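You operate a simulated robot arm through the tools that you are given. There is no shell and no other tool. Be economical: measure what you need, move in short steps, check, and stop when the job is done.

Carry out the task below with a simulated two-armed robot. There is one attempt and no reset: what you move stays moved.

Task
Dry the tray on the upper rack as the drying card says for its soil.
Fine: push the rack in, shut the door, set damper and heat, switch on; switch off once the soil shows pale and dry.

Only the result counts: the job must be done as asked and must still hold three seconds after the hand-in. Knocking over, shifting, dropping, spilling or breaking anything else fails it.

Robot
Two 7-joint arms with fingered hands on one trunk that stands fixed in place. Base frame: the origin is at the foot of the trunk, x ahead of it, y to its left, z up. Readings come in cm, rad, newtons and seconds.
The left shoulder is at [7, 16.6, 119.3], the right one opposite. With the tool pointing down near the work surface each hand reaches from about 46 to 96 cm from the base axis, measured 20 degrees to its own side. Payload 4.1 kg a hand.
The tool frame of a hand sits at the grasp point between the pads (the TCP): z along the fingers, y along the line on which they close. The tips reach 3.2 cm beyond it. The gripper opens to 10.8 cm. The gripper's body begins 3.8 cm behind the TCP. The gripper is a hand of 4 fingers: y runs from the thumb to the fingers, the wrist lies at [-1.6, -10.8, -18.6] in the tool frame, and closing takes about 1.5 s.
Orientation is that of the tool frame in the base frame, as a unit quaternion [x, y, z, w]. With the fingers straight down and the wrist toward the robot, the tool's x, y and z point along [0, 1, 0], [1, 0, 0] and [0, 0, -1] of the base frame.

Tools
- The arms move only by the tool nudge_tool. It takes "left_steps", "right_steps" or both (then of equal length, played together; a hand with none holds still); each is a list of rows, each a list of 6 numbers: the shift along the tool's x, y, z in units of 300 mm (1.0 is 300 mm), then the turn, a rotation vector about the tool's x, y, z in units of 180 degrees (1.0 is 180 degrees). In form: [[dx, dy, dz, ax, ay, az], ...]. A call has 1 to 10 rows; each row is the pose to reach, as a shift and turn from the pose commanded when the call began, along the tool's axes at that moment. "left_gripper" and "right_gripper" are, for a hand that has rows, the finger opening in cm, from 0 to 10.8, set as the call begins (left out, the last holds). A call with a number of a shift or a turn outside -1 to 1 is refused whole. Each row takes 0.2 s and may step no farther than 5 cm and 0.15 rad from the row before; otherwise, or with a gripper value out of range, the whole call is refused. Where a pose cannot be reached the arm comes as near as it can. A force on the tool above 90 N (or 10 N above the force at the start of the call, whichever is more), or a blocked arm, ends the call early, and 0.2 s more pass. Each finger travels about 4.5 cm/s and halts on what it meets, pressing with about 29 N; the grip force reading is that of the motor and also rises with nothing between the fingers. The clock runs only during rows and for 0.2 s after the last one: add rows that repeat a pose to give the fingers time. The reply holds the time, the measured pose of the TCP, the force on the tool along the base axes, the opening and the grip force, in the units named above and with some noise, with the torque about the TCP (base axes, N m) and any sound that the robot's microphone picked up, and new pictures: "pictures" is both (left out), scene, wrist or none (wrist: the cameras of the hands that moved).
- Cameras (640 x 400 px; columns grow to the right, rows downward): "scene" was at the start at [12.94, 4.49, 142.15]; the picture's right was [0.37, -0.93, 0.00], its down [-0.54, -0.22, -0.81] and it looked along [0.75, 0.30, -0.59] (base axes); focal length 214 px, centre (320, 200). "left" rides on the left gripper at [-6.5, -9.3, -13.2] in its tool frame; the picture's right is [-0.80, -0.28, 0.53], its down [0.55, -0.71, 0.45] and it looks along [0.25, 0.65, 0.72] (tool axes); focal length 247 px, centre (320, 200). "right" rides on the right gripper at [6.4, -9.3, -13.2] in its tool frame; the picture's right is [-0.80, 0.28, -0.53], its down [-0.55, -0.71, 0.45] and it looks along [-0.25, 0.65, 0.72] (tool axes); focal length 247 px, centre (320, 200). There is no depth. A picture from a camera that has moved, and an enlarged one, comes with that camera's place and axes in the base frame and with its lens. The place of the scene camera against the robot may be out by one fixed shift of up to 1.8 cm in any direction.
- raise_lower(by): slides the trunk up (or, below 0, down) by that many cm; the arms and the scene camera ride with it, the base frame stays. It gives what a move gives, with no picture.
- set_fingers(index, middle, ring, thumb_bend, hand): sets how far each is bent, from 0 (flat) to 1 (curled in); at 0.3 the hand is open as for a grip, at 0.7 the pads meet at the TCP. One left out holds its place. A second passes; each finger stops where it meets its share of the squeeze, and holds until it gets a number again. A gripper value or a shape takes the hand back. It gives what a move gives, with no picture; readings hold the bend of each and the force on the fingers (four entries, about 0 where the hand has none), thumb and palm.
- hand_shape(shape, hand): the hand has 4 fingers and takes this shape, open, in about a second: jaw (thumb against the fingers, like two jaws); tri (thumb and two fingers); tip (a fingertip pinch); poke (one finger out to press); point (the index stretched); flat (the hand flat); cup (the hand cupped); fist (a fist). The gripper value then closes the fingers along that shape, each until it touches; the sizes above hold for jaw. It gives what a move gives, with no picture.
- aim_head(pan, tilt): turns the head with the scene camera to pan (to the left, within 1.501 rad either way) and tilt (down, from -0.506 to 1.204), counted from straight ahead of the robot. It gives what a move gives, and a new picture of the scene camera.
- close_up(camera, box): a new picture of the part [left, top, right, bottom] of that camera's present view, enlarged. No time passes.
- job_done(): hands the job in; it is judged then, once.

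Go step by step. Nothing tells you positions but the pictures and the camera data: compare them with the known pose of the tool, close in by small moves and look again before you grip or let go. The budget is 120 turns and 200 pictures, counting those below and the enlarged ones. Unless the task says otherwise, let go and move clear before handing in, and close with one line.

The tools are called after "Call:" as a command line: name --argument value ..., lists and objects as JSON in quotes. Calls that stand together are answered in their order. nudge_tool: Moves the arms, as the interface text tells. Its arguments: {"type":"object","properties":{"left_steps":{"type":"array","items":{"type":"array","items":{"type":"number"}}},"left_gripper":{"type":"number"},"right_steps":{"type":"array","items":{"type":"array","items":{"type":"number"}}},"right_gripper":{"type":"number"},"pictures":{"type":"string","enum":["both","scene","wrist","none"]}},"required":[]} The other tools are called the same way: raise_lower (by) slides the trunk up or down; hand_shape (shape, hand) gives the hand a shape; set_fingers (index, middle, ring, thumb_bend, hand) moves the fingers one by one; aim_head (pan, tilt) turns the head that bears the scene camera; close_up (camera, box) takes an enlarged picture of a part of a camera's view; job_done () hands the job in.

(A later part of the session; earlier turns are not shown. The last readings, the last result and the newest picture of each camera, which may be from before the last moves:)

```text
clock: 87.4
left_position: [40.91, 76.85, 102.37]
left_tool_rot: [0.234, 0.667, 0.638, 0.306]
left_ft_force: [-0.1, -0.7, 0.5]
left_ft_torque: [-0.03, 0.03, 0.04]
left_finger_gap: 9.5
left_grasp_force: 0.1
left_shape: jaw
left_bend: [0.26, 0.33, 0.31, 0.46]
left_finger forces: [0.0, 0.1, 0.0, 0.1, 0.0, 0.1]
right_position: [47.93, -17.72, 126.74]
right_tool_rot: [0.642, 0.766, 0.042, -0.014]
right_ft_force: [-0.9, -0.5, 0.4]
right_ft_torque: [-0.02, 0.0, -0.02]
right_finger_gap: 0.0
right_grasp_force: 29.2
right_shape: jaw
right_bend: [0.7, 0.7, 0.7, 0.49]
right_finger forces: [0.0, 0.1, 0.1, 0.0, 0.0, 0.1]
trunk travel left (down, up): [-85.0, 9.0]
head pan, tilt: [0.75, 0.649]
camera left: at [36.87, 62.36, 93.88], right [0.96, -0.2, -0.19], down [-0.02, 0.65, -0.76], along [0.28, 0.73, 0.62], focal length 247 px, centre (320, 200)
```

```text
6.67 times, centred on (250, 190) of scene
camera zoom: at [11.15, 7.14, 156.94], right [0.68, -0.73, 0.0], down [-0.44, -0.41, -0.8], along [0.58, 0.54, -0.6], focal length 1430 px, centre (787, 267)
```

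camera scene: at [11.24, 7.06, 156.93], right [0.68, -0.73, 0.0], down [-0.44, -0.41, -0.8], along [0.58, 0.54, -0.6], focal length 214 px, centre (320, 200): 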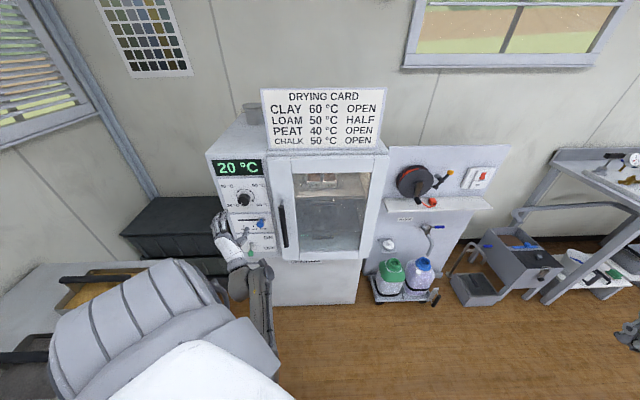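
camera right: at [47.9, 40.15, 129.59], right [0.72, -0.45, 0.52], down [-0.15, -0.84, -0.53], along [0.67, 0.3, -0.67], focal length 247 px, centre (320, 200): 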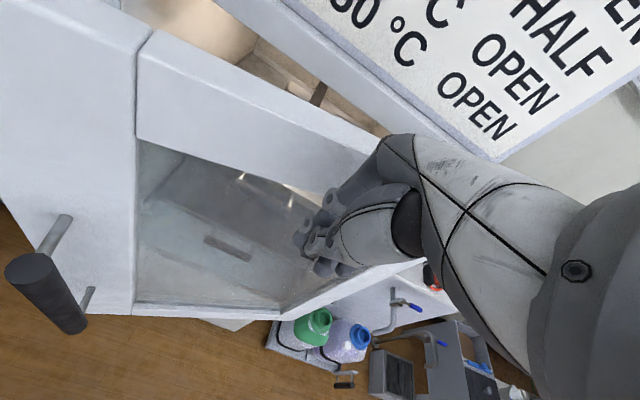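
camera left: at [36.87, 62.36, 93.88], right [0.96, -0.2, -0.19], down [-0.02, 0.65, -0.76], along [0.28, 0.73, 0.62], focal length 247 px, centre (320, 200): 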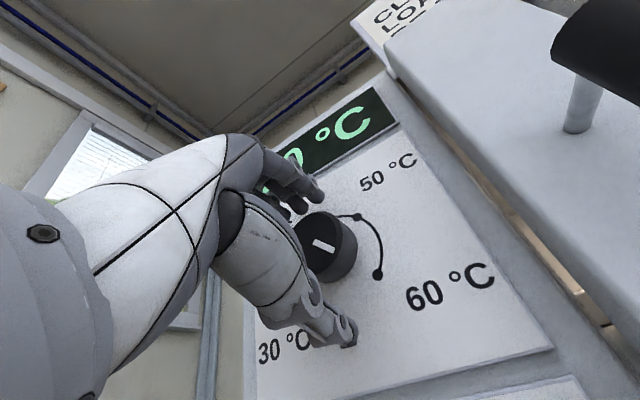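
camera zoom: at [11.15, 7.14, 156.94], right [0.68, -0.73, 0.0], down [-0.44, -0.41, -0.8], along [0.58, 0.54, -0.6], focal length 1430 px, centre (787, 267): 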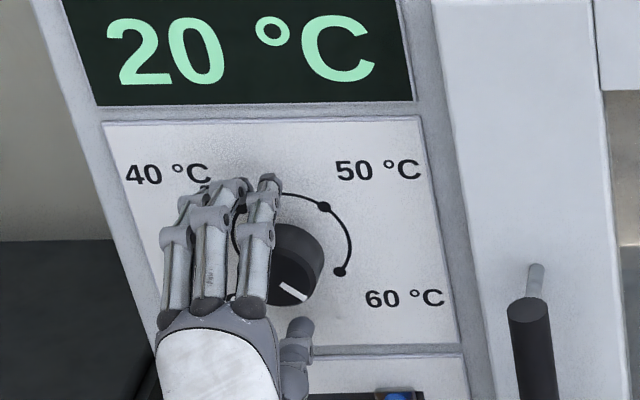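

The pointer looks to be at +135°, on 60 °C. I'll back the hand straight away from the knob and check from the front.

Call:
nudge_tool --left_steps '[[0, 0, -0.1, 0, 0, 0], [0, 0, -0.22, 0, 0, 0], [0, 0, -0.36, 0, 0, 0], [0, 0, -0.5, 0, 0, 0]]' --pictures "none"

Call:
close_up --camera "left" --box '[300, 180, 540, 400]'

Call:
close_up --camera "scene" --box '[210, 160, 290, 260]'

```text
clock: 88.4
left_position: [30.46, 66.08, 102.43]
left_tool_rot: [0.233, 0.667, 0.639, 0.306]
left_ft_force: [0.2, 0.7, -0.1]
left_ft_torque: [0.0, 0.0, 0.0]
left_finger_gap: 9.49
left_grasp_force: 0.1
left_shape: jaw
left_bend: [0.26, 0.32, 0.31, 0.46]
left_finger forces: [0.0, 0.0, 0.0, 0.0, 0.1, 0.0]
right_position: [47.7, -17.83, 126.69]
right_tool_rot: [0.642, 0.766, 0.042, -0.013]
right_ft_force: [-0.5, -0.5, -0.5]
right_ft_torque: [0.01, -0.02, -0.02]
right_finger_gap: 0.0
right_grasp_force: 29.5
right_shape: jaw
right_bend: [0.7, 0.7, 0.7, 0.49]
right_finger forces: [0.1, 0.0, 0.0, 0.0, 0.0, 0.1]
trunk travel left (down, up): [-85.0, 9.0]
head pan, tilt: [0.75, 0.649]
```

```text
1.82 times, centred on (420, 290) of left
camera zoom: at [26.51, 51.69, 94.03], right [0.96, -0.2, -0.19], down [-0.01, 0.65, -0.76], along [0.28, 0.73, 0.62], focal length 449 px, centre (138, 36)
```

zoom: 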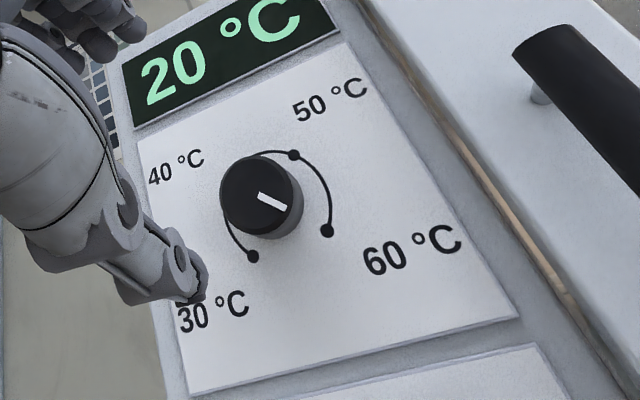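

```text
4.00 times, centred on (250, 210) of scene
camera zoom: at [11.0, 6.96, 156.96], right [0.68, -0.73, 0.0], down [-0.44, -0.41, -0.8], along [0.58, 0.54, -0.6], focal length 858 px, centre (600, 160)
```

zoom: 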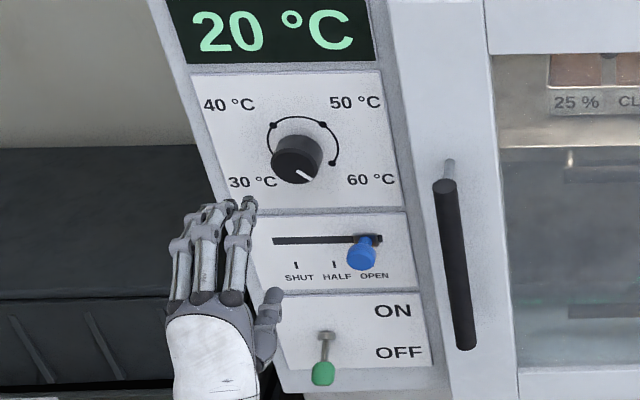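

Seen from the front, the pointer lies exactly toward the 60 °C dot, and the damper is at OPEN. Next is the green switch at about z 70; I'd like to lower the trunk for reach, so I'll first look around both sides for clearance.

Call:
aim_head --pan 1.3 --tilt 0.9

Call:
aim_head --pan -0.7 --tilt 0.8

```text
clock: 89.4
left_position: [30.58, 66.36, 102.37]
left_tool_rot: [0.234, 0.667, 0.638, 0.305]
left_ft_force: [0.4, 0.3, 0.1]
left_ft_torque: [0.03, 0.02, 0.02]
left_finger_gap: 9.48
left_grasp_force: 0.0
left_shape: jaw
left_bend: [0.26, 0.32, 0.31, 0.46]
left_finger forces: [0.1, 0.0, 0.0, 0.0, 0.0, 0.0]
right_position: [47.78, -17.56, 126.55]
right_tool_rot: [0.642, 0.765, 0.042, -0.013]
right_ft_force: [0.1, 0.3, -0.5]
right_ft_torque: [-0.01, -0.01, -0.01]
right_finger_gap: 0.0
right_grasp_force: 29.0
right_shape: jaw
right_bend: [0.7, 0.7, 0.7, 0.49]
right_finger forces: [0.0, 0.0, 0.0, 0.0, 0.1, 0.0]
trunk travel left (down, up): [-85.0, 9.0]
head pan, tilt: [1.3, 0.901]
camera scene: at [6.82, 8.48, 154.89], right [0.96, -0.27, 0.0], down [-0.21, -0.75, -0.62], along [0.17, 0.6, -0.78], focal length 214 px, centre (320, 200)
```

scene: 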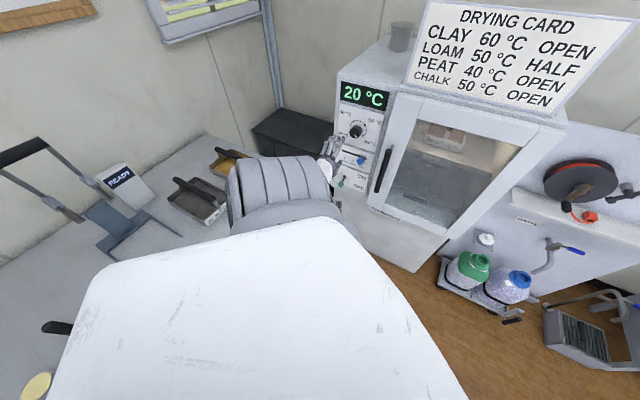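

```text
clock: 91.3
left_position: [30.66, 66.34, 102.35]
left_tool_rot: [0.233, 0.667, 0.638, 0.305]
left_ft_force: [-1.1, -0.4, 0.2]
left_ft_torque: [0.01, -0.03, 0.03]
left_finger_gap: 9.49
left_grasp_force: 0.1
left_shape: jaw
left_bend: [0.26, 0.32, 0.31, 0.46]
left_finger forces: [0.1, 0.0, 0.1, 0.0, 0.0, 0.1]
right_position: [47.79, -17.64, 126.57]
right_tool_rot: [0.643, 0.765, 0.042, -0.013]
right_ft_force: [0.6, 0.3, -0.5]
right_ft_torque: [0.01, -0.02, 0.0]
right_finger_gap: 0.01
right_grasp_force: 28.8
right_shape: jaw
right_bend: [0.7, 0.7, 0.7, 0.49]
right_finger forces: [0.0, 0.0, 0.0, 0.1, 0.0, 0.0]
trunk travel left (down, up): [-85.0, 9.0]
head pan, tilt: [-0.7, 0.799]
camera scene: at [10.98, -3.98, 155.68], right [-0.64, -0.77, 0.0], down [-0.55, 0.46, -0.7], along [0.53, -0.45, -0.72], focal length 214 px, centre (320, 200)
```

scene: 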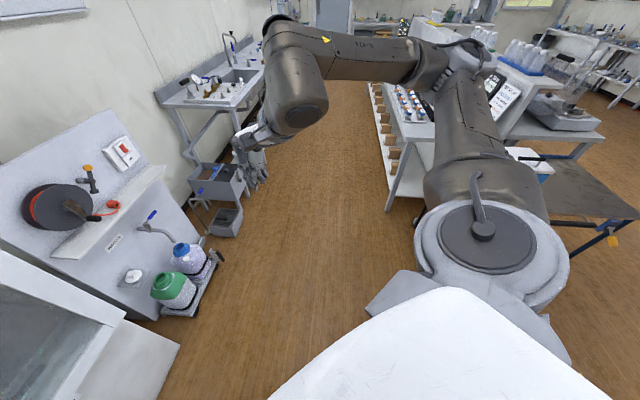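

Left of the robot is a bench, so I'll lower the trunk only 15 cm (back to its start height), then turn the hand to point forward and slightly down, at a place below the switch but clear of the panel.

Call:
raise_lower --by -15

Call:
nudge_tool --left_steps '[[0.035, -0.13, 0, 0.042, 0.002, 0.009], [0.07, -0.26, 0, 0.084, 0.004, 0.018], [0.1, -0.39, 0, 0.125, 0.006, 0.027], [0.135, -0.52, 0, 0.1667, 0.009, 0.035], [0.173, -0.652, 0, 0.1667, 0.009, 0.035]]' --left_gripper 0 --pictures "none"

Call:
aim_head --pan 0.8 --tilt 0.65

Call:
close_up --camera "left" --box '[0, 0, 640, 400]'

```text
clock: 93.0
left_position: [30.68, 66.25, 87.35]
left_tool_rot: [0.233, 0.667, 0.639, 0.305]
left_ft_force: [-0.3, -0.3, -0.6]
left_ft_torque: [0.01, -0.02, 0.0]
left_finger_gap: 9.52
left_grasp_force: 0.0
left_shape: jaw
left_bend: [0.26, 0.32, 0.31, 0.46]
left_finger forces: [0.0, 0.1, 0.0, 0.0, 0.0, 0.1]
right_position: [47.87, -17.7, 111.57]
right_tool_rot: [0.643, 0.765, 0.042, -0.013]
right_ft_force: [-0.2, -0.5, 0.0]
right_ft_torque: [-0.03, 0.02, -0.03]
right_finger_gap: 0.02
right_grasp_force: 28.5
right_shape: jaw
right_bend: [0.7, 0.7, 0.7, 0.49]
right_finger forces: [0.1, 0.0, 0.0, 0.0, 0.0, 0.1]
trunk travel left (down, up): [-70.0, 24.0]
head pan, tilt: [-0.7, 0.799]
```

```text
clock: 94.2
left_position: [28.47, 68.43, 67.16]
left_tool_rot: [0.331, 0.801, 0.461, 0.19]
left_ft_force: [0.5, 0.0, 0.4]
left_ft_torque: [-0.01, -0.02, -0.04]
left_finger_gap: 0.01
left_grasp_force: 0.0
left_shape: jaw
left_bend: [0.7, 0.7, 0.7, 0.57]
left_finger forces: [0.1, 0.0, 0.1, 0.0, 0.1, 0.1]
right_position: [47.88, -17.67, 111.67]
right_tool_rot: [0.642, 0.765, 0.042, -0.013]
right_ft_force: [0.0, 0.1, 0.2]
right_ft_torque: [-0.01, 0.02, 0.03]
right_finger_gap: 0.0
right_grasp_force: 29.0
right_shape: jaw
right_bend: [0.7, 0.7, 0.7, 0.49]
right_finger forces: [0.1, 0.0, 0.1, 0.0, 0.0, 0.0]
trunk travel left (down, up): [-70.0, 24.0]
head pan, tilt: [-0.7, 0.799]
```

```text
clock: 95.8
left_position: [28.42, 68.38, 67.36]
left_tool_rot: [0.331, 0.8, 0.463, 0.19]
left_ft_force: [0.6, 0.3, -0.9]
left_ft_torque: [0.02, 0.0, -0.01]
left_finger_gap: 0.0
left_grasp_force: 29.4
left_shape: jaw
left_bend: [0.7, 0.7, 0.7, 0.5]
left_finger forces: [0.0, 0.0, 0.0, 0.1, 0.1, 0.0]
right_position: [47.89, -17.64, 111.67]
right_tool_rot: [0.642, 0.765, 0.043, -0.014]
right_ft_force: [-0.4, 0.2, 0.7]
right_ft_torque: [0.01, 0.02, -0.02]
right_finger_gap: 0.01
right_grasp_force: 29.0
right_shape: jaw
right_bend: [0.7, 0.7, 0.7, 0.49]
right_finger forces: [0.0, 0.1, 0.0, 0.0, 0.0, 0.1]
trunk travel left (down, up): [-70.0, 24.0]
head pan, tilt: [0.799, 0.649]
camera scene: at [10.85, 7.43, 141.94], right [0.72, -0.7, 0.0], down [-0.42, -0.43, -0.8], along [0.56, 0.57, -0.6], focal length 214 px, centre (320, 200)
```

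scene: 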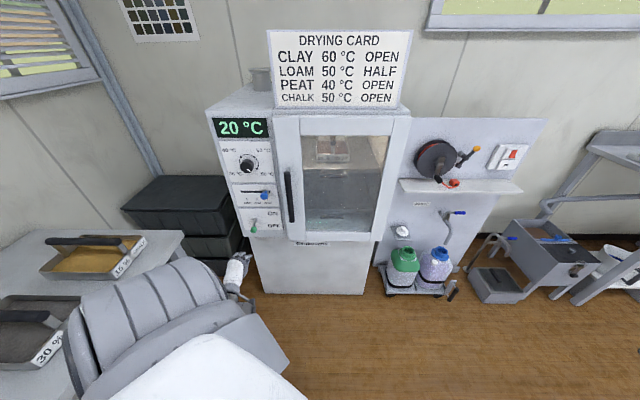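

```text
1.00 times, centred on (320, 200) of left (not enlarged: the box is as wide or as high as the picture)
camera zoom: at [21.63, 52.62, 66.0], right [0.79, -0.34, -0.51], down [-0.37, 0.41, -0.83], along [0.49, 0.85, 0.2], focal length 247 px, centre (320, 200)
```

zoom: 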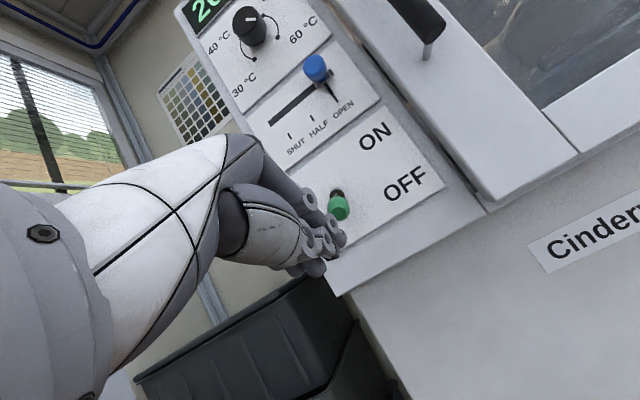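

Green switch ball measured at (38.9, 79, 70). I'll slide the fingertips in beneath it.

Call:
nudge_tool --left_steps '[[0, 0.03, 0.14, 0, 0, 0], [0, 0.08, 0.27, 0, 0, 0], [0, 0.14, 0.37, 0, 0, 0], [0, 0.19, 0.449, 0, 0, 0]]' --pictures "wrist"

Call:
close_up --camera "scene" --box '[200, 170, 300, 270]'

```text
clock: 96.8
left_position: [38.21, 78.57, 65.01]
left_tool_rot: [0.328, 0.804, 0.459, 0.187]
left_ft_force: [-28.0, -17.2, -18.9]
left_ft_torque: [0.69, -1.31, 0.18]
left_finger_gap: 0.0
left_grasp_force: 29.1
left_shape: jaw
left_bend: [0.7, 0.7, 0.7, 0.5]
left_finger forces: [0.0, 36.4, 0.0, 0.0, 0.1, 0.0]
right_position: [47.73, -17.63, 111.73]
right_tool_rot: [0.641, 0.766, 0.042, -0.012]
right_ft_force: [0.4, -0.5, -0.2]
right_ft_torque: [0.0, 0.0, -0.01]
right_finger_gap: 0.0
right_grasp_force: 29.5
right_shape: jaw
right_bend: [0.7, 0.7, 0.7, 0.49]
right_finger forces: [0.1, 0.1, 0.0, 0.0, 0.0, 0.0]
trunk travel left (down, up): [-70.0, 24.0]
head pan, tilt: [0.799, 0.649]
camera left: at [31.51, 62.79, 63.81], right [0.79, -0.34, -0.51], down [-0.37, 0.4, -0.84], along [0.49, 0.85, 0.19], focal length 247 px, centre (320, 200)
```

left: 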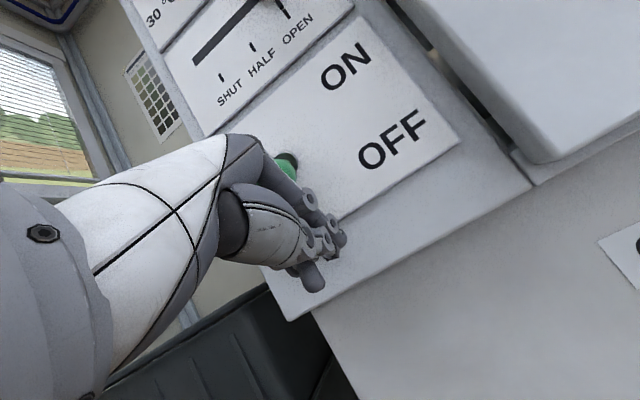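

```text
4.00 times, centred on (250, 220) of scene
camera zoom: at [10.59, 7.58, 141.91], right [0.72, -0.7, 0.0], down [-0.42, -0.44, -0.8], along [0.55, 0.57, -0.6], focal length 858 px, centre (600, 120)
```

zoom: 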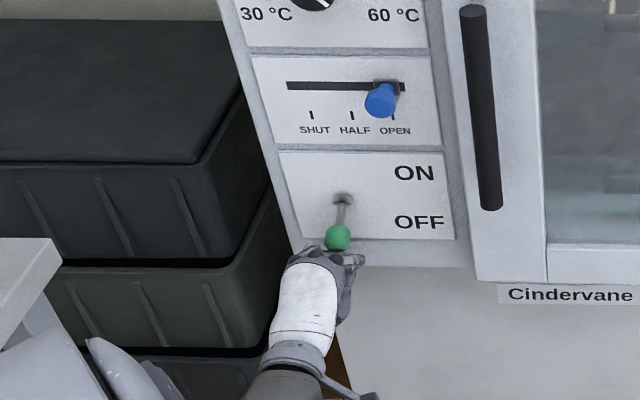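

The middle finger touches the ball from below. I'll ease back slightly and lift.

Call:
nudge_tool --left_steps '[[0, -0.02, -0.03, 0, 0, 0], [0, 0.01, -0.05, 0, 0, 0], [0, 0.05, -0.075, 0, 0, 0], [0, 0.09, -0.1, 0, 0, 0], [0, 0.13, -0.125, 0, 0, 0]]' --pictures "wrist"

Call:
close_up --camera "scene" --box '[200, 170, 300, 270]'

```text
clock: 98.0
left_position: [37.68, 77.81, 70.34]
left_tool_rot: [0.331, 0.803, 0.459, 0.189]
left_ft_force: [-10.8, -4.1, -19.4]
left_ft_torque: [0.08, -0.47, 0.06]
left_finger_gap: 0.01
left_grasp_force: 29.1
left_shape: jaw
left_bend: [0.7, 0.7, 0.7, 0.5]
left_finger forces: [0.1, 21.4, 0.0, 0.0, 0.0, 0.0]
right_position: [47.91, -17.53, 111.77]
right_tool_rot: [0.642, 0.766, 0.042, -0.013]
right_ft_force: [0.8, 0.2, 0.2]
right_ft_torque: [-0.02, 0.04, 0.03]
right_finger_gap: 0.0
right_grasp_force: 28.9
right_shape: jaw
right_bend: [0.7, 0.7, 0.7, 0.49]
right_finger forces: [0.1, 0.0, 0.0, 0.0, 0.0, 0.0]
trunk travel left (down, up): [-70.0, 24.0]
head pan, tilt: [0.799, 0.649]
camera left: at [31.04, 61.99, 69.1], right [0.79, -0.34, -0.51], down [-0.37, 0.41, -0.83], along [0.49, 0.85, 0.2], focal length 247 px, centre (320, 200)
```

left: 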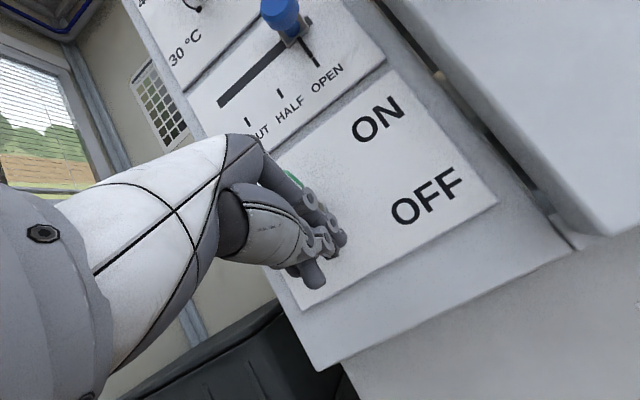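

```text
4.00 times, centred on (250, 220) of scene
camera zoom: at [10.87, 7.72, 141.88], right [0.72, -0.7, 0.0], down [-0.42, -0.44, -0.8], along [0.55, 0.57, -0.61], focal length 858 px, centre (600, 120)
```

zoom: 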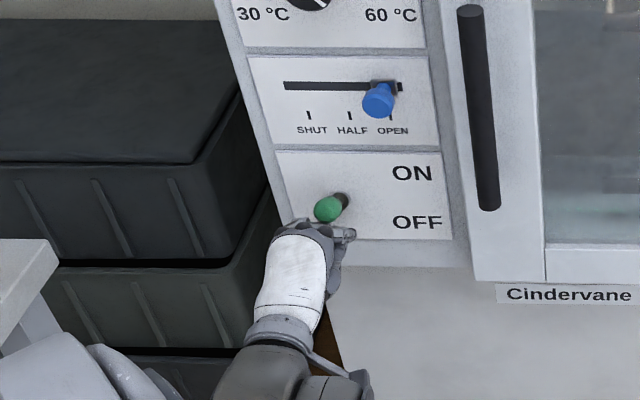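

The lever is coming up, about level now. Lifting on.

Call:
nudge_tool --left_steps '[[0, 0.03, -0.0165, 0, 0, 0], [0, 0.06, -0.033, 0, 0, 0], [0, 0.09, -0.05, 0, 0, 0], [0, 0.12, -0.065, 0, 0, 0]]' --pictures "none"

Call:
close_up --camera "scene" --box '[200, 110, 360, 270]'

```text
clock: 99.0
left_position: [37.06, 77.27, 72.54]
left_tool_rot: [0.331, 0.811, 0.446, 0.184]
left_ft_force: [-20.0, -11.8, -18.9]
left_ft_torque: [0.11, -0.33, 0.07]
left_finger_gap: 0.01
left_grasp_force: 29.3
left_shape: jaw
left_bend: [0.7, 0.7, 0.7, 0.5]
left_finger forces: [13.9, 21.2, 0.1, 0.0, 0.1, 0.0]
right_position: [47.71, -17.72, 111.85]
right_tool_rot: [0.643, 0.765, 0.043, -0.013]
right_ft_force: [0.2, -0.8, -0.1]
right_ft_torque: [0.07, 0.01, -0.01]
right_finger_gap: 0.0
right_grasp_force: 29.7
right_shape: jaw
right_bend: [0.7, 0.7, 0.7, 0.49]
right_finger forces: [0.0, 0.1, 0.0, 0.1, 0.0, 0.1]
trunk travel left (down, up): [-70.0, 24.0]
head pan, tilt: [0.799, 0.649]
stopped in row 4 (left hand): the force on the tool passed its limit at 94 N (the readings are from after the stop); the commanded pose is now the measured one
```

```text
2.50 times, centred on (280, 190) of scene
camera zoom: at [10.64, 7.33, 142.05], right [0.72, -0.7, 0.0], down [-0.42, -0.43, -0.8], along [0.56, 0.57, -0.6], focal length 536 px, centre (420, 225)
```

zoom: 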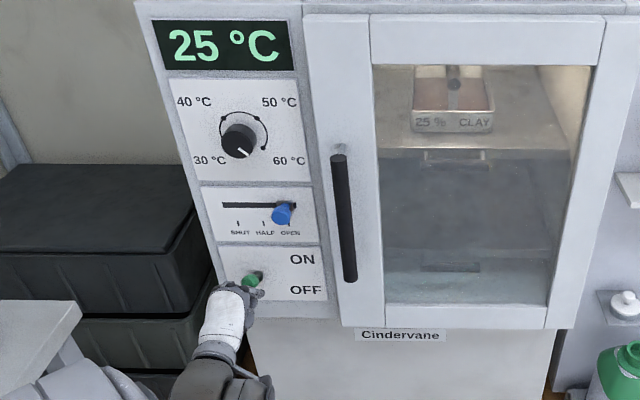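

The display now reads 25 °C, so the dryer is on and heating. I'll back the fingers away and go above the switch, ready to press it down later.

Call:
nudge_tool --left_steps '[[0, -0.06, -0.06, 0, 0, 0], [0, -0.12, -0.18, 0, 0, 0], [0, -0.13, -0.26, 0, 0, 0], [0, 0.0, -0.34, 0, 0, 0], [0, 0.12, -0.4, 0, 0, 0], [0, 0.22, -0.45, 0, 0, 0]]' --pictures "none"

Call:
close_up --camera "scene" --box '[200, 110, 360, 270]'

Call:
close_up --camera "left" --box '[200, 50, 600, 350]'

```text
clock: 100.4
left_position: [31.8, 71.69, 85.4]
left_tool_rot: [0.33, 0.808, 0.451, 0.185]
left_ft_force: [-0.4, -0.2, -0.1]
left_ft_torque: [-0.01, 0.02, 0.0]
left_finger_gap: 0.0
left_grasp_force: 28.9
left_shape: jaw
left_bend: [0.7, 0.7, 0.7, 0.5]
left_finger forces: [0.0, 0.0, 0.0, 0.1, 0.0, 0.0]
right_position: [47.9, -17.76, 111.55]
right_tool_rot: [0.642, 0.766, 0.042, -0.014]
right_ft_force: [0.5, -0.5, 0.2]
right_ft_torque: [-0.01, -0.03, 0.02]
right_finger_gap: 0.01
right_grasp_force: 29.4
right_shape: jaw
right_bend: [0.7, 0.7, 0.7, 0.49]
right_finger forces: [0.0, 0.1, 0.1, 0.0, 0.0, 0.0]
trunk travel left (down, up): [-70.0, 24.0]
head pan, tilt: [0.799, 0.649]
```

```text
2.50 times, centred on (280, 190) of scene
camera zoom: at [10.85, 7.4, 141.94], right [0.72, -0.7, 0.0], down [-0.42, -0.43, -0.8], along [0.56, 0.57, -0.6], focal length 536 px, centre (420, 225)
```

zoom: 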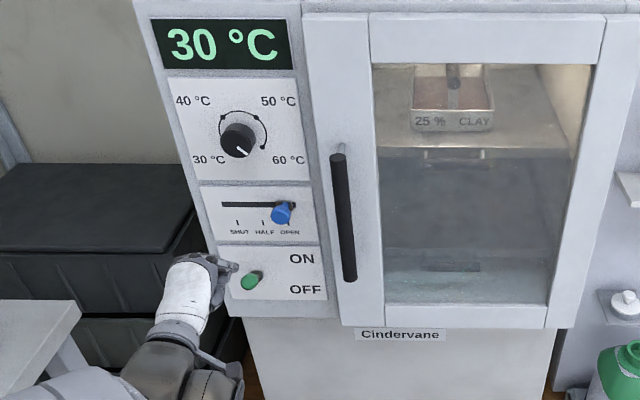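

```text
1.33 times, centred on (400, 200) of left
camera zoom: at [25.06, 55.87, 84.65], right [0.78, -0.35, -0.52], down [-0.38, 0.39, -0.84], along [0.49, 0.85, 0.17], focal length 329 px, centre (213, 200)
```

zoom: 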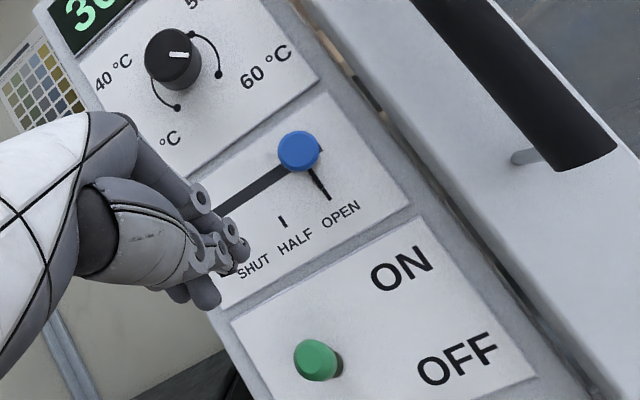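

The dryer stays on (30 °C) with the lever up near (38.6, 79, 74.8). I'll stage the fingertips just above it while the oven heats.

Call:
nudge_tool --left_steps '[[0, 0.01, 0.1, 0, 0, 0], [0, 0.02, 0.2, 0, 0, 0], [0, 0.034, 0.319, 0, 0, 0], [0, 0.034, 0.319, 0, 0, 0], [0, 0.034, 0.319, 0, 0, 0], [0, 0.034, 0.319, 0, 0, 0]]' --pictures "none"

Call:
close_up --camera "scene" --box '[200, 110, 360, 270]'

```text
clock: 101.8
left_position: [38.13, 77.74, 81.24]
left_tool_rot: [0.332, 0.809, 0.449, 0.185]
left_ft_force: [-0.2, -0.3, 0.4]
left_ft_torque: [0.0, -0.01, -0.02]
left_finger_gap: 0.01
left_grasp_force: 28.7
left_shape: jaw
left_bend: [0.7, 0.7, 0.7, 0.5]
left_finger forces: [0.0, 0.0, 0.0, 0.1, 0.1, 0.0]
right_position: [47.9, -17.62, 111.63]
right_tool_rot: [0.642, 0.765, 0.043, -0.013]
right_ft_force: [-0.7, 0.9, -0.4]
right_ft_torque: [0.0, 0.02, 0.04]
right_finger_gap: 0.04
right_grasp_force: 28.9
right_shape: jaw
right_bend: [0.7, 0.7, 0.7, 0.49]
right_finger forces: [0.0, 0.0, 0.0, 0.0, 0.1, 0.0]
trunk travel left (down, up): [-70.0, 24.0]
head pan, tilt: [0.799, 0.649]
```

```text
2.50 times, centred on (280, 190) of scene
camera zoom: at [10.86, 7.45, 141.94], right [0.72, -0.7, 0.0], down [-0.42, -0.43, -0.8], along [0.56, 0.57, -0.6], focal length 536 px, centre (420, 225)
```

zoom: 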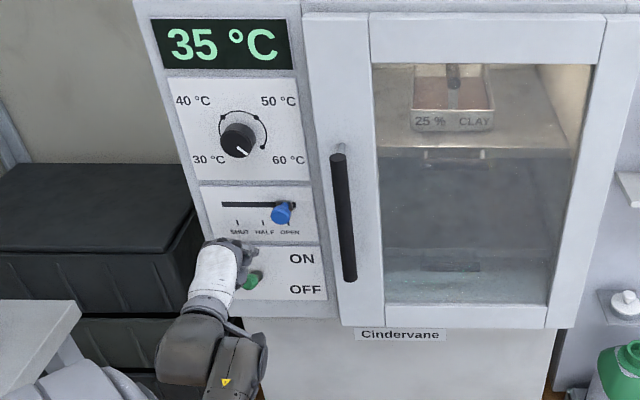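

Heating steadily (35 °C) and the soil is still reddish brown. I'll wait and watch the tray.

Call:
nudge_tool --left_steps '[[0, 0, 0, 0, 0, 0], [0, 0, 0, 0, 0, 0], [0, 0, 0, 0, 0, 0], [0, 0, 0, 0, 0, 0], [0, 0, 0, 0, 0, 0], [0, 0, 0, 0, 0, 0], [0, 0, 0, 0, 0, 0], [0, 0, 0, 0, 0, 0], [0, 0, 0, 0, 0, 0], [0, 0, 0, 0, 0, 0]]' --pictures "none"

Call:
close_up --camera "scene" --box '[200, 110, 360, 210]'

```text
clock: 104.0
left_position: [38.0, 77.83, 81.35]
left_tool_rot: [0.331, 0.808, 0.45, 0.185]
left_ft_force: [-0.9, -0.9, -0.2]
left_ft_torque: [-0.02, -0.02, -0.02]
left_finger_gap: 0.0
left_grasp_force: 29.0
left_shape: jaw
left_bend: [0.7, 0.7, 0.7, 0.5]
left_finger forces: [0.0, 0.1, 0.0, 0.1, 0.0, 0.1]
right_position: [47.81, -17.66, 111.72]
right_tool_rot: [0.642, 0.765, 0.042, -0.013]
right_ft_force: [0.6, 0.0, 0.1]
right_ft_torque: [0.0, 0.01, 0.0]
right_finger_gap: 0.01
right_grasp_force: 28.8
right_shape: jaw
right_bend: [0.7, 0.7, 0.7, 0.49]
right_finger forces: [0.1, 0.0, 0.0, 0.0, 0.0, 0.1]
trunk travel left (down, up): [-70.0, 24.0]
head pan, tilt: [0.799, 0.649]
```

```text
4.00 times, centred on (280, 160) of scene
camera zoom: at [10.85, 7.44, 141.94], right [0.72, -0.7, 0.0], down [-0.42, -0.43, -0.8], along [0.56, 0.57, -0.6], focal length 858 px, centre (480, 360)
```

zoom: 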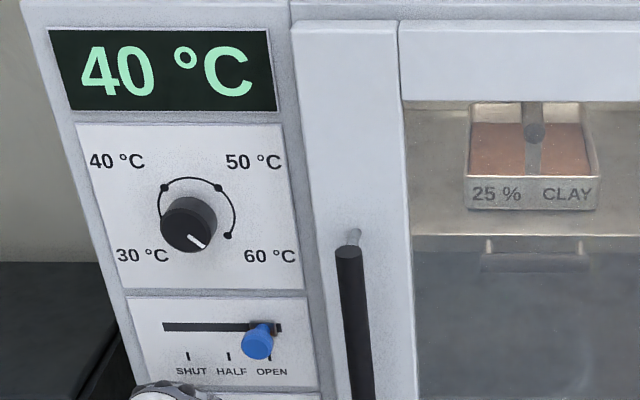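

40 °C, soil still brown. Waiting on.

Call:
nudge_tool --left_steps '[[0, 0, 0, 0, 0, 0], [0, 0, 0, 0, 0, 0], [0, 0, 0, 0, 0, 0], [0, 0, 0, 0, 0, 0], [0, 0, 0, 0, 0, 0], [0, 0, 0, 0, 0, 0], [0, 0, 0, 0, 0, 0], [0, 0, 0, 0, 0, 0], [0, 0, 0, 0, 0, 0], [0, 0, 0, 0, 0, 0]]' --pictures "none"

Call:
nudge_tool --left_steps '[[0, 0, 0, 0, 0, 0], [0, 0, 0, 0, 0, 0], [0, 0, 0, 0, 0, 0], [0, 0, 0, 0, 0, 0], [0, 0, 0, 0, 0, 0], [0, 0, 0, 0, 0, 0], [0, 0, 0, 0, 0, 0], [0, 0, 0, 0, 0, 0], [0, 0, 0, 0, 0, 0], [0, 0, 0, 0, 0, 0]]' --pictures "none"

Call:
close_up --camera "scene" --box '[200, 110, 360, 210]'

```text
clock: 106.2
left_position: [38.08, 77.75, 81.22]
left_tool_rot: [0.332, 0.808, 0.45, 0.185]
left_ft_force: [-0.7, -0.9, 0.4]
left_ft_torque: [-0.01, 0.05, 0.0]
left_finger_gap: 0.04
left_grasp_force: 29.1
left_shape: jaw
left_bend: [0.7, 0.7, 0.7, 0.5]
left_finger forces: [0.0, 0.1, 0.0, 0.0, 0.0, 0.0]
right_position: [47.88, -17.72, 111.68]
right_tool_rot: [0.642, 0.765, 0.042, -0.014]
right_ft_force: [-0.8, 0.0, 0.1]
right_ft_torque: [0.04, 0.02, -0.04]
right_finger_gap: 0.0
right_grasp_force: 29.1
right_shape: jaw
right_bend: [0.7, 0.7, 0.7, 0.49]
right_finger forces: [0.0, 0.1, 0.1, 0.1, 0.0, 0.1]
trunk travel left (down, up): [-70.0, 24.0]
head pan, tilt: [0.799, 0.649]
```

```text
clock: 108.4
left_position: [38.11, 77.75, 81.27]
left_tool_rot: [0.332, 0.809, 0.449, 0.185]
left_ft_force: [0.1, 0.3, 0.0]
left_ft_torque: [0.02, 0.0, -0.01]
left_finger_gap: 0.0
left_grasp_force: 28.5
left_shape: jaw
left_bend: [0.7, 0.7, 0.7, 0.5]
left_finger forces: [0.1, 0.0, 0.1, 0.0, 0.0, 0.0]
right_position: [47.81, -17.74, 111.6]
right_tool_rot: [0.643, 0.765, 0.042, -0.014]
right_ft_force: [0.5, -1.0, 0.0]
right_ft_torque: [0.03, 0.02, 0.03]
right_finger_gap: 0.0
right_grasp_force: 28.8
right_shape: jaw
right_bend: [0.7, 0.7, 0.7, 0.49]
right_finger forces: [0.0, 0.0, 0.1, 0.0, 0.1, 0.0]
trunk travel left (down, up): [-70.0, 24.0]
head pan, tilt: [0.799, 0.649]
```

```text
4.00 times, centred on (280, 160) of scene
camera zoom: at [10.85, 7.44, 141.94], right [0.72, -0.7, 0.0], down [-0.42, -0.43, -0.8], along [0.56, 0.57, -0.6], focal length 858 px, centre (480, 360)
```

zoom: 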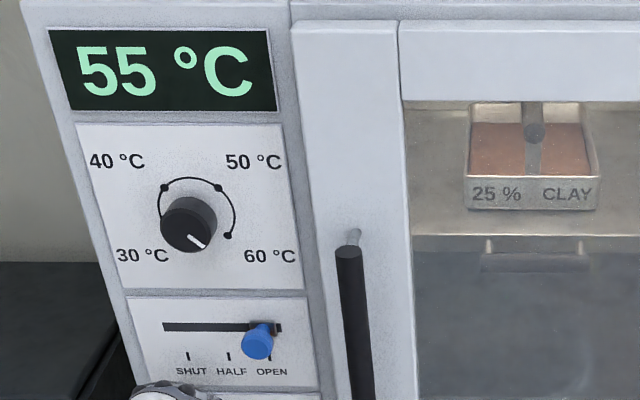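

55 °C, soil is unchanged so far. Waiting on.

Call:
nudge_tool --left_steps '[[0, 0, 0, 0, 0, 0], [0, 0, 0, 0, 0, 0], [0, 0, 0, 0, 0, 0], [0, 0, 0, 0, 0, 0], [0, 0, 0, 0, 0, 0], [0, 0, 0, 0, 0, 0], [0, 0, 0, 0, 0, 0], [0, 0, 0, 0, 0, 0], [0, 0, 0, 0, 0, 0], [0, 0, 0, 0, 0, 0]]' --pictures "none"

Call:
nudge_tool --left_steps '[[0, 0, 0, 0, 0, 0], [0, 0, 0, 0, 0, 0], [0, 0, 0, 0, 0, 0], [0, 0, 0, 0, 0, 0], [0, 0, 0, 0, 0, 0], [0, 0, 0, 0, 0, 0], [0, 0, 0, 0, 0, 0], [0, 0, 0, 0, 0, 0], [0, 0, 0, 0, 0, 0], [0, 0, 0, 0, 0, 0]]' --pictures "none"

Call:
close_up --camera "scene" --box '[200, 110, 360, 210]'

```text
clock: 110.6
left_position: [38.15, 77.85, 81.34]
left_tool_rot: [0.331, 0.809, 0.449, 0.185]
left_ft_force: [0.9, 0.4, -0.4]
left_ft_torque: [0.02, 0.01, 0.0]
left_finger_gap: 0.03
left_grasp_force: 28.7
left_shape: jaw
left_bend: [0.7, 0.7, 0.7, 0.5]
left_finger forces: [0.0, 0.0, 0.1, 0.0, 0.0, 0.0]
right_position: [47.93, -17.72, 111.65]
right_tool_rot: [0.642, 0.765, 0.042, -0.014]
right_ft_force: [-0.6, -0.5, -0.7]
right_ft_torque: [0.03, -0.02, 0.01]
right_finger_gap: 0.0
right_grasp_force: 29.3
right_shape: jaw
right_bend: [0.7, 0.7, 0.7, 0.49]
right_finger forces: [0.0, 0.0, 0.0, 0.1, 0.1, 0.1]
trunk travel left (down, up): [-70.0, 24.0]
head pan, tilt: [0.799, 0.649]
```

```text
clock: 112.8
left_position: [38.1, 77.81, 81.3]
left_tool_rot: [0.331, 0.808, 0.45, 0.185]
left_ft_force: [0.0, 0.3, -0.1]
left_ft_torque: [-0.01, -0.03, 0.01]
left_finger_gap: 0.01
left_grasp_force: 28.7
left_shape: jaw
left_bend: [0.7, 0.7, 0.7, 0.5]
left_finger forces: [0.1, 0.1, 0.0, 0.0, 0.0, 0.0]
right_position: [47.9, -17.76, 111.69]
right_tool_rot: [0.642, 0.765, 0.042, -0.014]
right_ft_force: [0.9, 0.6, -0.2]
right_ft_torque: [0.02, 0.03, 0.0]
right_finger_gap: 0.0
right_grasp_force: 29.2
right_shape: jaw
right_bend: [0.7, 0.7, 0.7, 0.49]
right_finger forces: [0.0, 0.1, 0.0, 0.1, 0.0, 0.0]
trunk travel left (down, up): [-70.0, 24.0]
head pan, tilt: [0.799, 0.649]
```

```text
4.00 times, centred on (280, 160) of scene
camera zoom: at [10.85, 7.44, 141.94], right [0.72, -0.7, 0.0], down [-0.42, -0.43, -0.8], along [0.56, 0.57, -0.6], focal length 858 px, centre (480, 360)
```

zoom: 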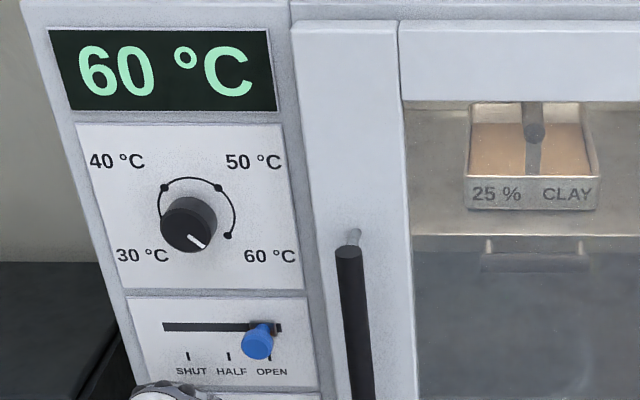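

60 °C held and the soil is turning lighter. Shorter waits now.

Call:
nudge_tool --left_steps '[[0, 0, 0, 0, 0, 0], [0, 0, 0, 0, 0, 0], [0, 0, 0, 0, 0, 0], [0, 0, 0, 0, 0, 0], [0, 0, 0, 0, 0, 0], [0, 0, 0, 0, 0, 0], [0, 0, 0, 0, 0, 0]]' --pictures "none"

Call:
close_up --camera "scene" --box '[200, 110, 360, 210]'

```text
clock: 114.4
left_position: [38.19, 77.82, 81.24]
left_tool_rot: [0.331, 0.809, 0.45, 0.185]
left_ft_force: [0.2, 1.9, 0.3]
left_ft_torque: [0.01, -0.02, -0.03]
left_finger_gap: 0.0
left_grasp_force: 28.9
left_shape: jaw
left_bend: [0.7, 0.7, 0.7, 0.5]
left_finger forces: [0.0, 0.0, 0.0, 0.0, 0.0, 0.0]
right_position: [47.78, -17.71, 111.52]
right_tool_rot: [0.642, 0.766, 0.043, -0.013]
right_ft_force: [0.1, 0.3, 0.1]
right_ft_torque: [0.0, 0.01, 0.01]
right_finger_gap: 0.0
right_grasp_force: 28.6
right_shape: jaw
right_bend: [0.7, 0.7, 0.7, 0.49]
right_finger forces: [0.0, 0.0, 0.0, 0.1, 0.0, 0.0]
trunk travel left (down, up): [-70.0, 24.0]
head pan, tilt: [0.799, 0.649]
```

```text
4.00 times, centred on (280, 160) of scene
camera zoom: at [10.85, 7.44, 141.94], right [0.72, -0.7, 0.0], down [-0.42, -0.43, -0.8], along [0.56, 0.57, -0.6], focal length 858 px, centre (480, 360)
```

zoom: 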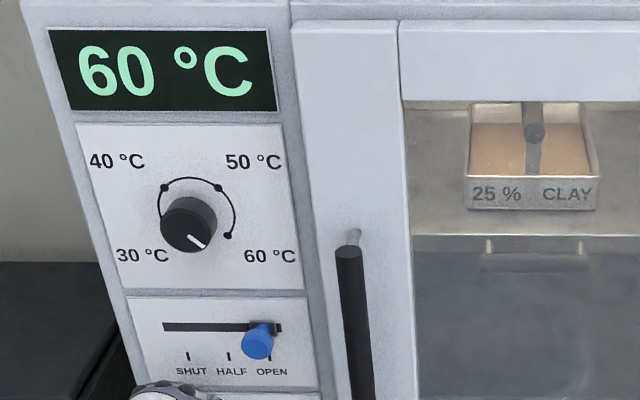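

Call:
nudge_tool --left_steps '[[0, 0, 0, 0, 0, 0], [0, 0, 0, 0, 0, 0], [0, 0, 0, 0, 0, 0], [0, 0, 0, 0, 0, 0], [0, 0, 0, 0, 0, 0], [0, 0, 0, 0, 0, 0], [0, 0, 0, 0, 0, 0], [0, 0, 0, 0, 0, 0]]' --pictures "none"

Call:
close_up --camera "scene" --box '[290, 115, 360, 165]'

```text
clock: 116.2
left_position: [38.03, 77.73, 81.34]
left_tool_rot: [0.332, 0.809, 0.449, 0.185]
left_ft_force: [1.4, 0.1, -0.9]
left_ft_torque: [-0.01, 0.0, -0.01]
left_finger_gap: 0.0
left_grasp_force: 28.9
left_shape: jaw
left_bend: [0.7, 0.7, 0.7, 0.5]
left_finger forces: [0.0, 0.1, 0.0, 0.0, 0.0, 0.1]
right_position: [47.94, -17.74, 111.66]
right_tool_rot: [0.642, 0.765, 0.042, -0.014]
right_ft_force: [0.6, 0.0, -0.9]
right_ft_torque: [0.0, 0.01, -0.02]
right_finger_gap: 0.01
right_grasp_force: 29.8
right_shape: jaw
right_bend: [0.7, 0.7, 0.7, 0.49]
right_finger forces: [0.0, 0.0, 0.0, 0.0, 0.1, 0.0]
trunk travel left (down, up): [-70.0, 24.0]
head pan, tilt: [0.799, 0.649]
```

```text
8.00 times, centred on (325, 140) of scene
camera zoom: at [10.85, 7.44, 141.94], right [0.72, -0.7, 0.0], down [-0.42, -0.43, -0.8], along [0.56, 0.57, -0.6], focal length 1716 px, centre (280, 680)
```

zoom: 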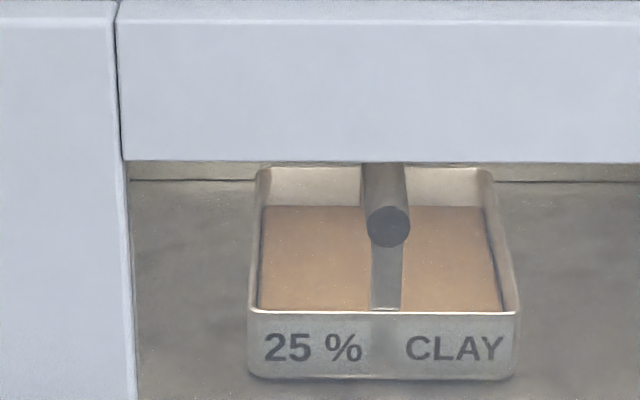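

The soil is an even tan, still getting lighter. A bit more.

Call:
nudge_tool --left_steps '[[0, 0, 0, 0, 0, 0], [0, 0, 0, 0, 0, 0], [0, 0, 0, 0, 0, 0], [0, 0, 0, 0, 0, 0], [0, 0, 0, 0, 0, 0], [0, 0, 0, 0, 0, 0], [0, 0, 0, 0, 0, 0], [0, 0, 0, 0, 0, 0], [0, 0, 0, 0, 0, 0], [0, 0, 0, 0, 0, 0]]' --pictures "none"

Call:
close_up --camera "scene" --box '[290, 115, 360, 165]'

```text
clock: 118.4
left_position: [38.15, 77.74, 81.32]
left_tool_rot: [0.332, 0.808, 0.449, 0.185]
left_ft_force: [-0.3, -0.2, 0.0]
left_ft_torque: [0.01, 0.0, 0.02]
left_finger_gap: 0.0
left_grasp_force: 29.5
left_shape: jaw
left_bend: [0.7, 0.7, 0.7, 0.5]
left_finger forces: [0.0, 0.0, 0.0, 0.0, 0.0, 0.0]
right_position: [47.99, -17.55, 111.72]
right_tool_rot: [0.642, 0.765, 0.042, -0.013]
right_ft_force: [-0.3, -0.6, 0.4]
right_ft_torque: [-0.01, 0.0, -0.02]
right_finger_gap: 0.0
right_grasp_force: 28.9
right_shape: jaw
right_bend: [0.7, 0.7, 0.7, 0.49]
right_finger forces: [0.1, 0.0, 0.0, 0.0, 0.1, 0.1]
trunk travel left (down, up): [-70.0, 24.0]
head pan, tilt: [0.799, 0.649]
```

```text
8.00 times, centred on (325, 140) of scene
camera zoom: at [10.85, 7.44, 141.94], right [0.72, -0.7, 0.0], down [-0.42, -0.43, -0.8], along [0.56, 0.57, -0.6], focal length 1716 px, centre (280, 680)
```

zoom: 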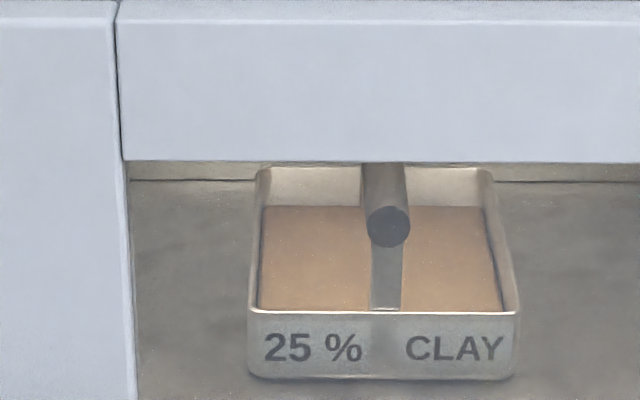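

No visible change over the last 2 s; it may go in stages, so I'll keep watching.

Call:
nudge_tool --left_steps '[[0, 0, 0, 0, 0, 0], [0, 0, 0, 0, 0, 0], [0, 0, 0, 0, 0, 0], [0, 0, 0, 0, 0, 0], [0, 0, 0, 0, 0, 0], [0, 0, 0, 0, 0, 0], [0, 0, 0, 0, 0, 0], [0, 0, 0, 0, 0, 0], [0, 0, 0, 0, 0, 0], [0, 0, 0, 0, 0, 0]]' --pictures "none"

Call:
close_up --camera "scene" --box '[290, 115, 360, 165]'

```text
clock: 120.6
left_position: [38.11, 77.68, 81.27]
left_tool_rot: [0.332, 0.809, 0.449, 0.185]
left_ft_force: [-0.1, -0.1, 1.0]
left_ft_torque: [0.01, 0.0, -0.01]
left_finger_gap: 0.0
left_grasp_force: 28.5
left_shape: jaw
left_bend: [0.7, 0.7, 0.7, 0.5]
left_finger forces: [0.0, 0.0, 0.0, 0.0, 0.0, 0.0]
right_position: [47.89, -17.7, 111.61]
right_tool_rot: [0.642, 0.765, 0.042, -0.013]
right_ft_force: [-0.4, -0.3, 0.1]
right_ft_torque: [0.0, 0.0, -0.04]
right_finger_gap: 0.03
right_grasp_force: 28.8
right_shape: jaw
right_bend: [0.7, 0.7, 0.7, 0.49]
right_finger forces: [0.0, 0.0, 0.0, 0.0, 0.0, 0.0]
trunk travel left (down, up): [-70.0, 24.0]
head pan, tilt: [0.799, 0.649]
```

```text
8.00 times, centred on (325, 140) of scene
camera zoom: at [10.85, 7.44, 141.94], right [0.72, -0.7, 0.0], down [-0.42, -0.43, -0.8], along [0.56, 0.57, -0.6], focal length 1716 px, centre (280, 680)
```

zoom: 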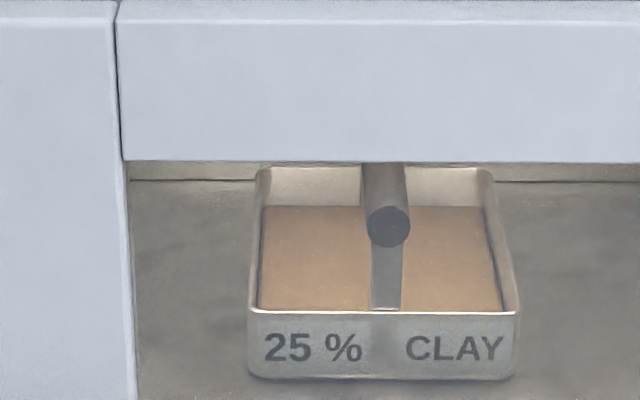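

Call:
nudge_tool --left_steps '[[0, 0, 0, 0, 0, 0], [0, 0, 0, 0, 0, 0], [0, 0, 0, 0, 0, 0], [0, 0, 0, 0, 0, 0], [0, 0, 0, 0, 0, 0], [0, 0, 0, 0, 0, 0], [0, 0, 0, 0, 0, 0], [0, 0, 0, 0, 0, 0], [0, 0, 0, 0, 0, 0], [0, 0, 0, 0, 0, 0]]' --pictures "none"

Call:
close_up --camera "scene" --box '[290, 115, 360, 165]'

```text
clock: 122.8
left_position: [38.09, 77.71, 81.28]
left_tool_rot: [0.331, 0.809, 0.449, 0.185]
left_ft_force: [0.2, 0.0, 0.2]
left_ft_torque: [-0.03, 0.0, -0.01]
left_finger_gap: 0.01
left_grasp_force: 28.8
left_shape: jaw
left_bend: [0.7, 0.7, 0.7, 0.5]
left_finger forces: [0.0, 0.2, 0.0, 0.0, 0.0, 0.0]
right_position: [47.91, -17.71, 111.74]
right_tool_rot: [0.642, 0.765, 0.043, -0.014]
right_ft_force: [-0.1, 0.3, 0.9]
right_ft_torque: [0.0, 0.0, 0.05]
right_finger_gap: 0.0
right_grasp_force: 29.1
right_shape: jaw
right_bend: [0.7, 0.7, 0.7, 0.49]
right_finger forces: [0.0, 0.1, 0.0, 0.0, 0.0, 0.0]
trunk travel left (down, up): [-70.0, 24.0]
head pan, tilt: [0.799, 0.649]
```

```text
8.00 times, centred on (325, 140) of scene
camera zoom: at [10.85, 7.44, 141.94], right [0.72, -0.7, 0.0], down [-0.42, -0.43, -0.8], along [0.56, 0.57, -0.6], focal length 1716 px, centre (280, 680)
```

zoom: 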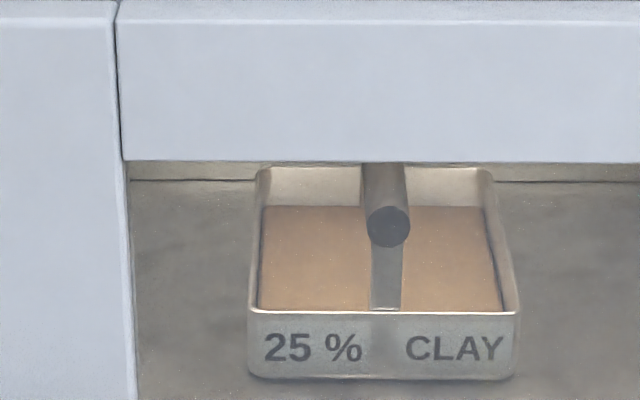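

The soil changed from red-brown to an even pale tan and has stayed unchanged for over 8 s, so it's dry. Pressing the switch lever down to OFF.

Call:
nudge_tool --left_steps '[[0, -0.058, 0.033, 0, 0, 0], [0, -0.1, 0.058, 0, 0, 0], [0, -0.14, 0.08, 0, 0, 0], [0, -0.175, 0.1, 0, 0, 0], [0, -0.205, 0.118, 0, 0, 0], [0, -0.231, 0.133, 0, 0, 0]]' --pictures "wrist"

Call:
close_up --camera "scene" --box '[200, 110, 360, 270]'

```text
clock: 124.2
left_position: [37.64, 77.57, 74.09]
left_tool_rot: [0.331, 0.806, 0.453, 0.187]
left_ft_force: [-7.1, -5.9, 23.0]
left_ft_torque: [0.19, 0.04, 0.06]
left_finger_gap: 0.0
left_grasp_force: 28.9
left_shape: jaw
left_bend: [0.7, 0.7, 0.7, 0.5]
left_finger forces: [0.0, 25.0, 0.0, 0.0, 0.0, 0.0]
right_position: [47.54, -18.09, 111.64]
right_tool_rot: [0.642, 0.766, 0.045, -0.013]
right_ft_force: [-0.7, 0.1, -0.1]
right_ft_torque: [0.01, 0.03, 0.02]
right_finger_gap: 0.01
right_grasp_force: 28.8
right_shape: jaw
right_bend: [0.7, 0.7, 0.7, 0.49]
right_finger forces: [0.0, 0.0, 0.1, 0.0, 0.0, 0.0]
trunk travel left (down, up): [-70.0, 24.0]
head pan, tilt: [0.799, 0.649]
camera left: at [30.89, 61.71, 73.06], right [0.78, -0.34, -0.52], down [-0.38, 0.4, -0.84], along [0.49, 0.85, 0.18], focal length 247 px, centre (320, 200)
```

left: 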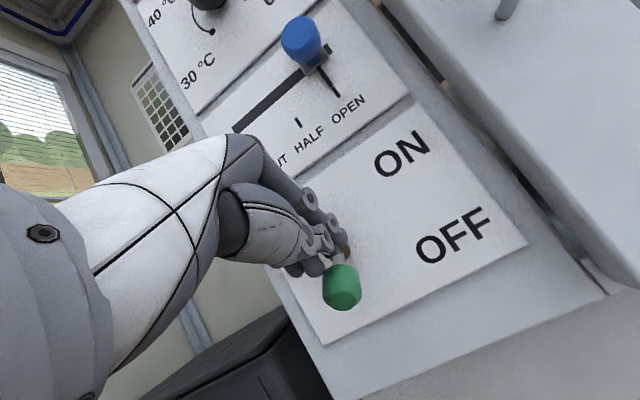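

```text
2.50 times, centred on (280, 190) of scene
camera zoom: at [10.54, 6.93, 142.03], right [0.72, -0.7, 0.0], down [-0.42, -0.43, -0.8], along [0.56, 0.57, -0.6], focal length 536 px, centre (420, 225)
```

zoom: 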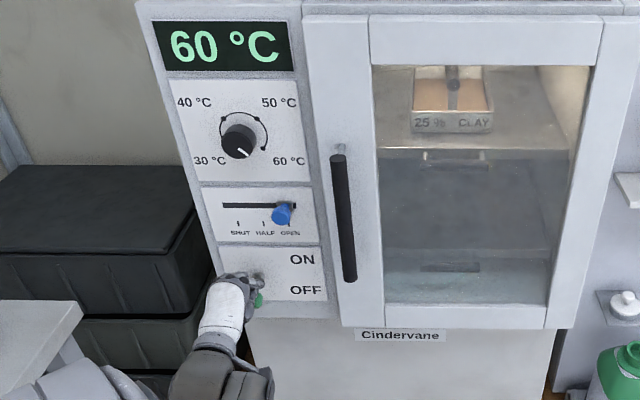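

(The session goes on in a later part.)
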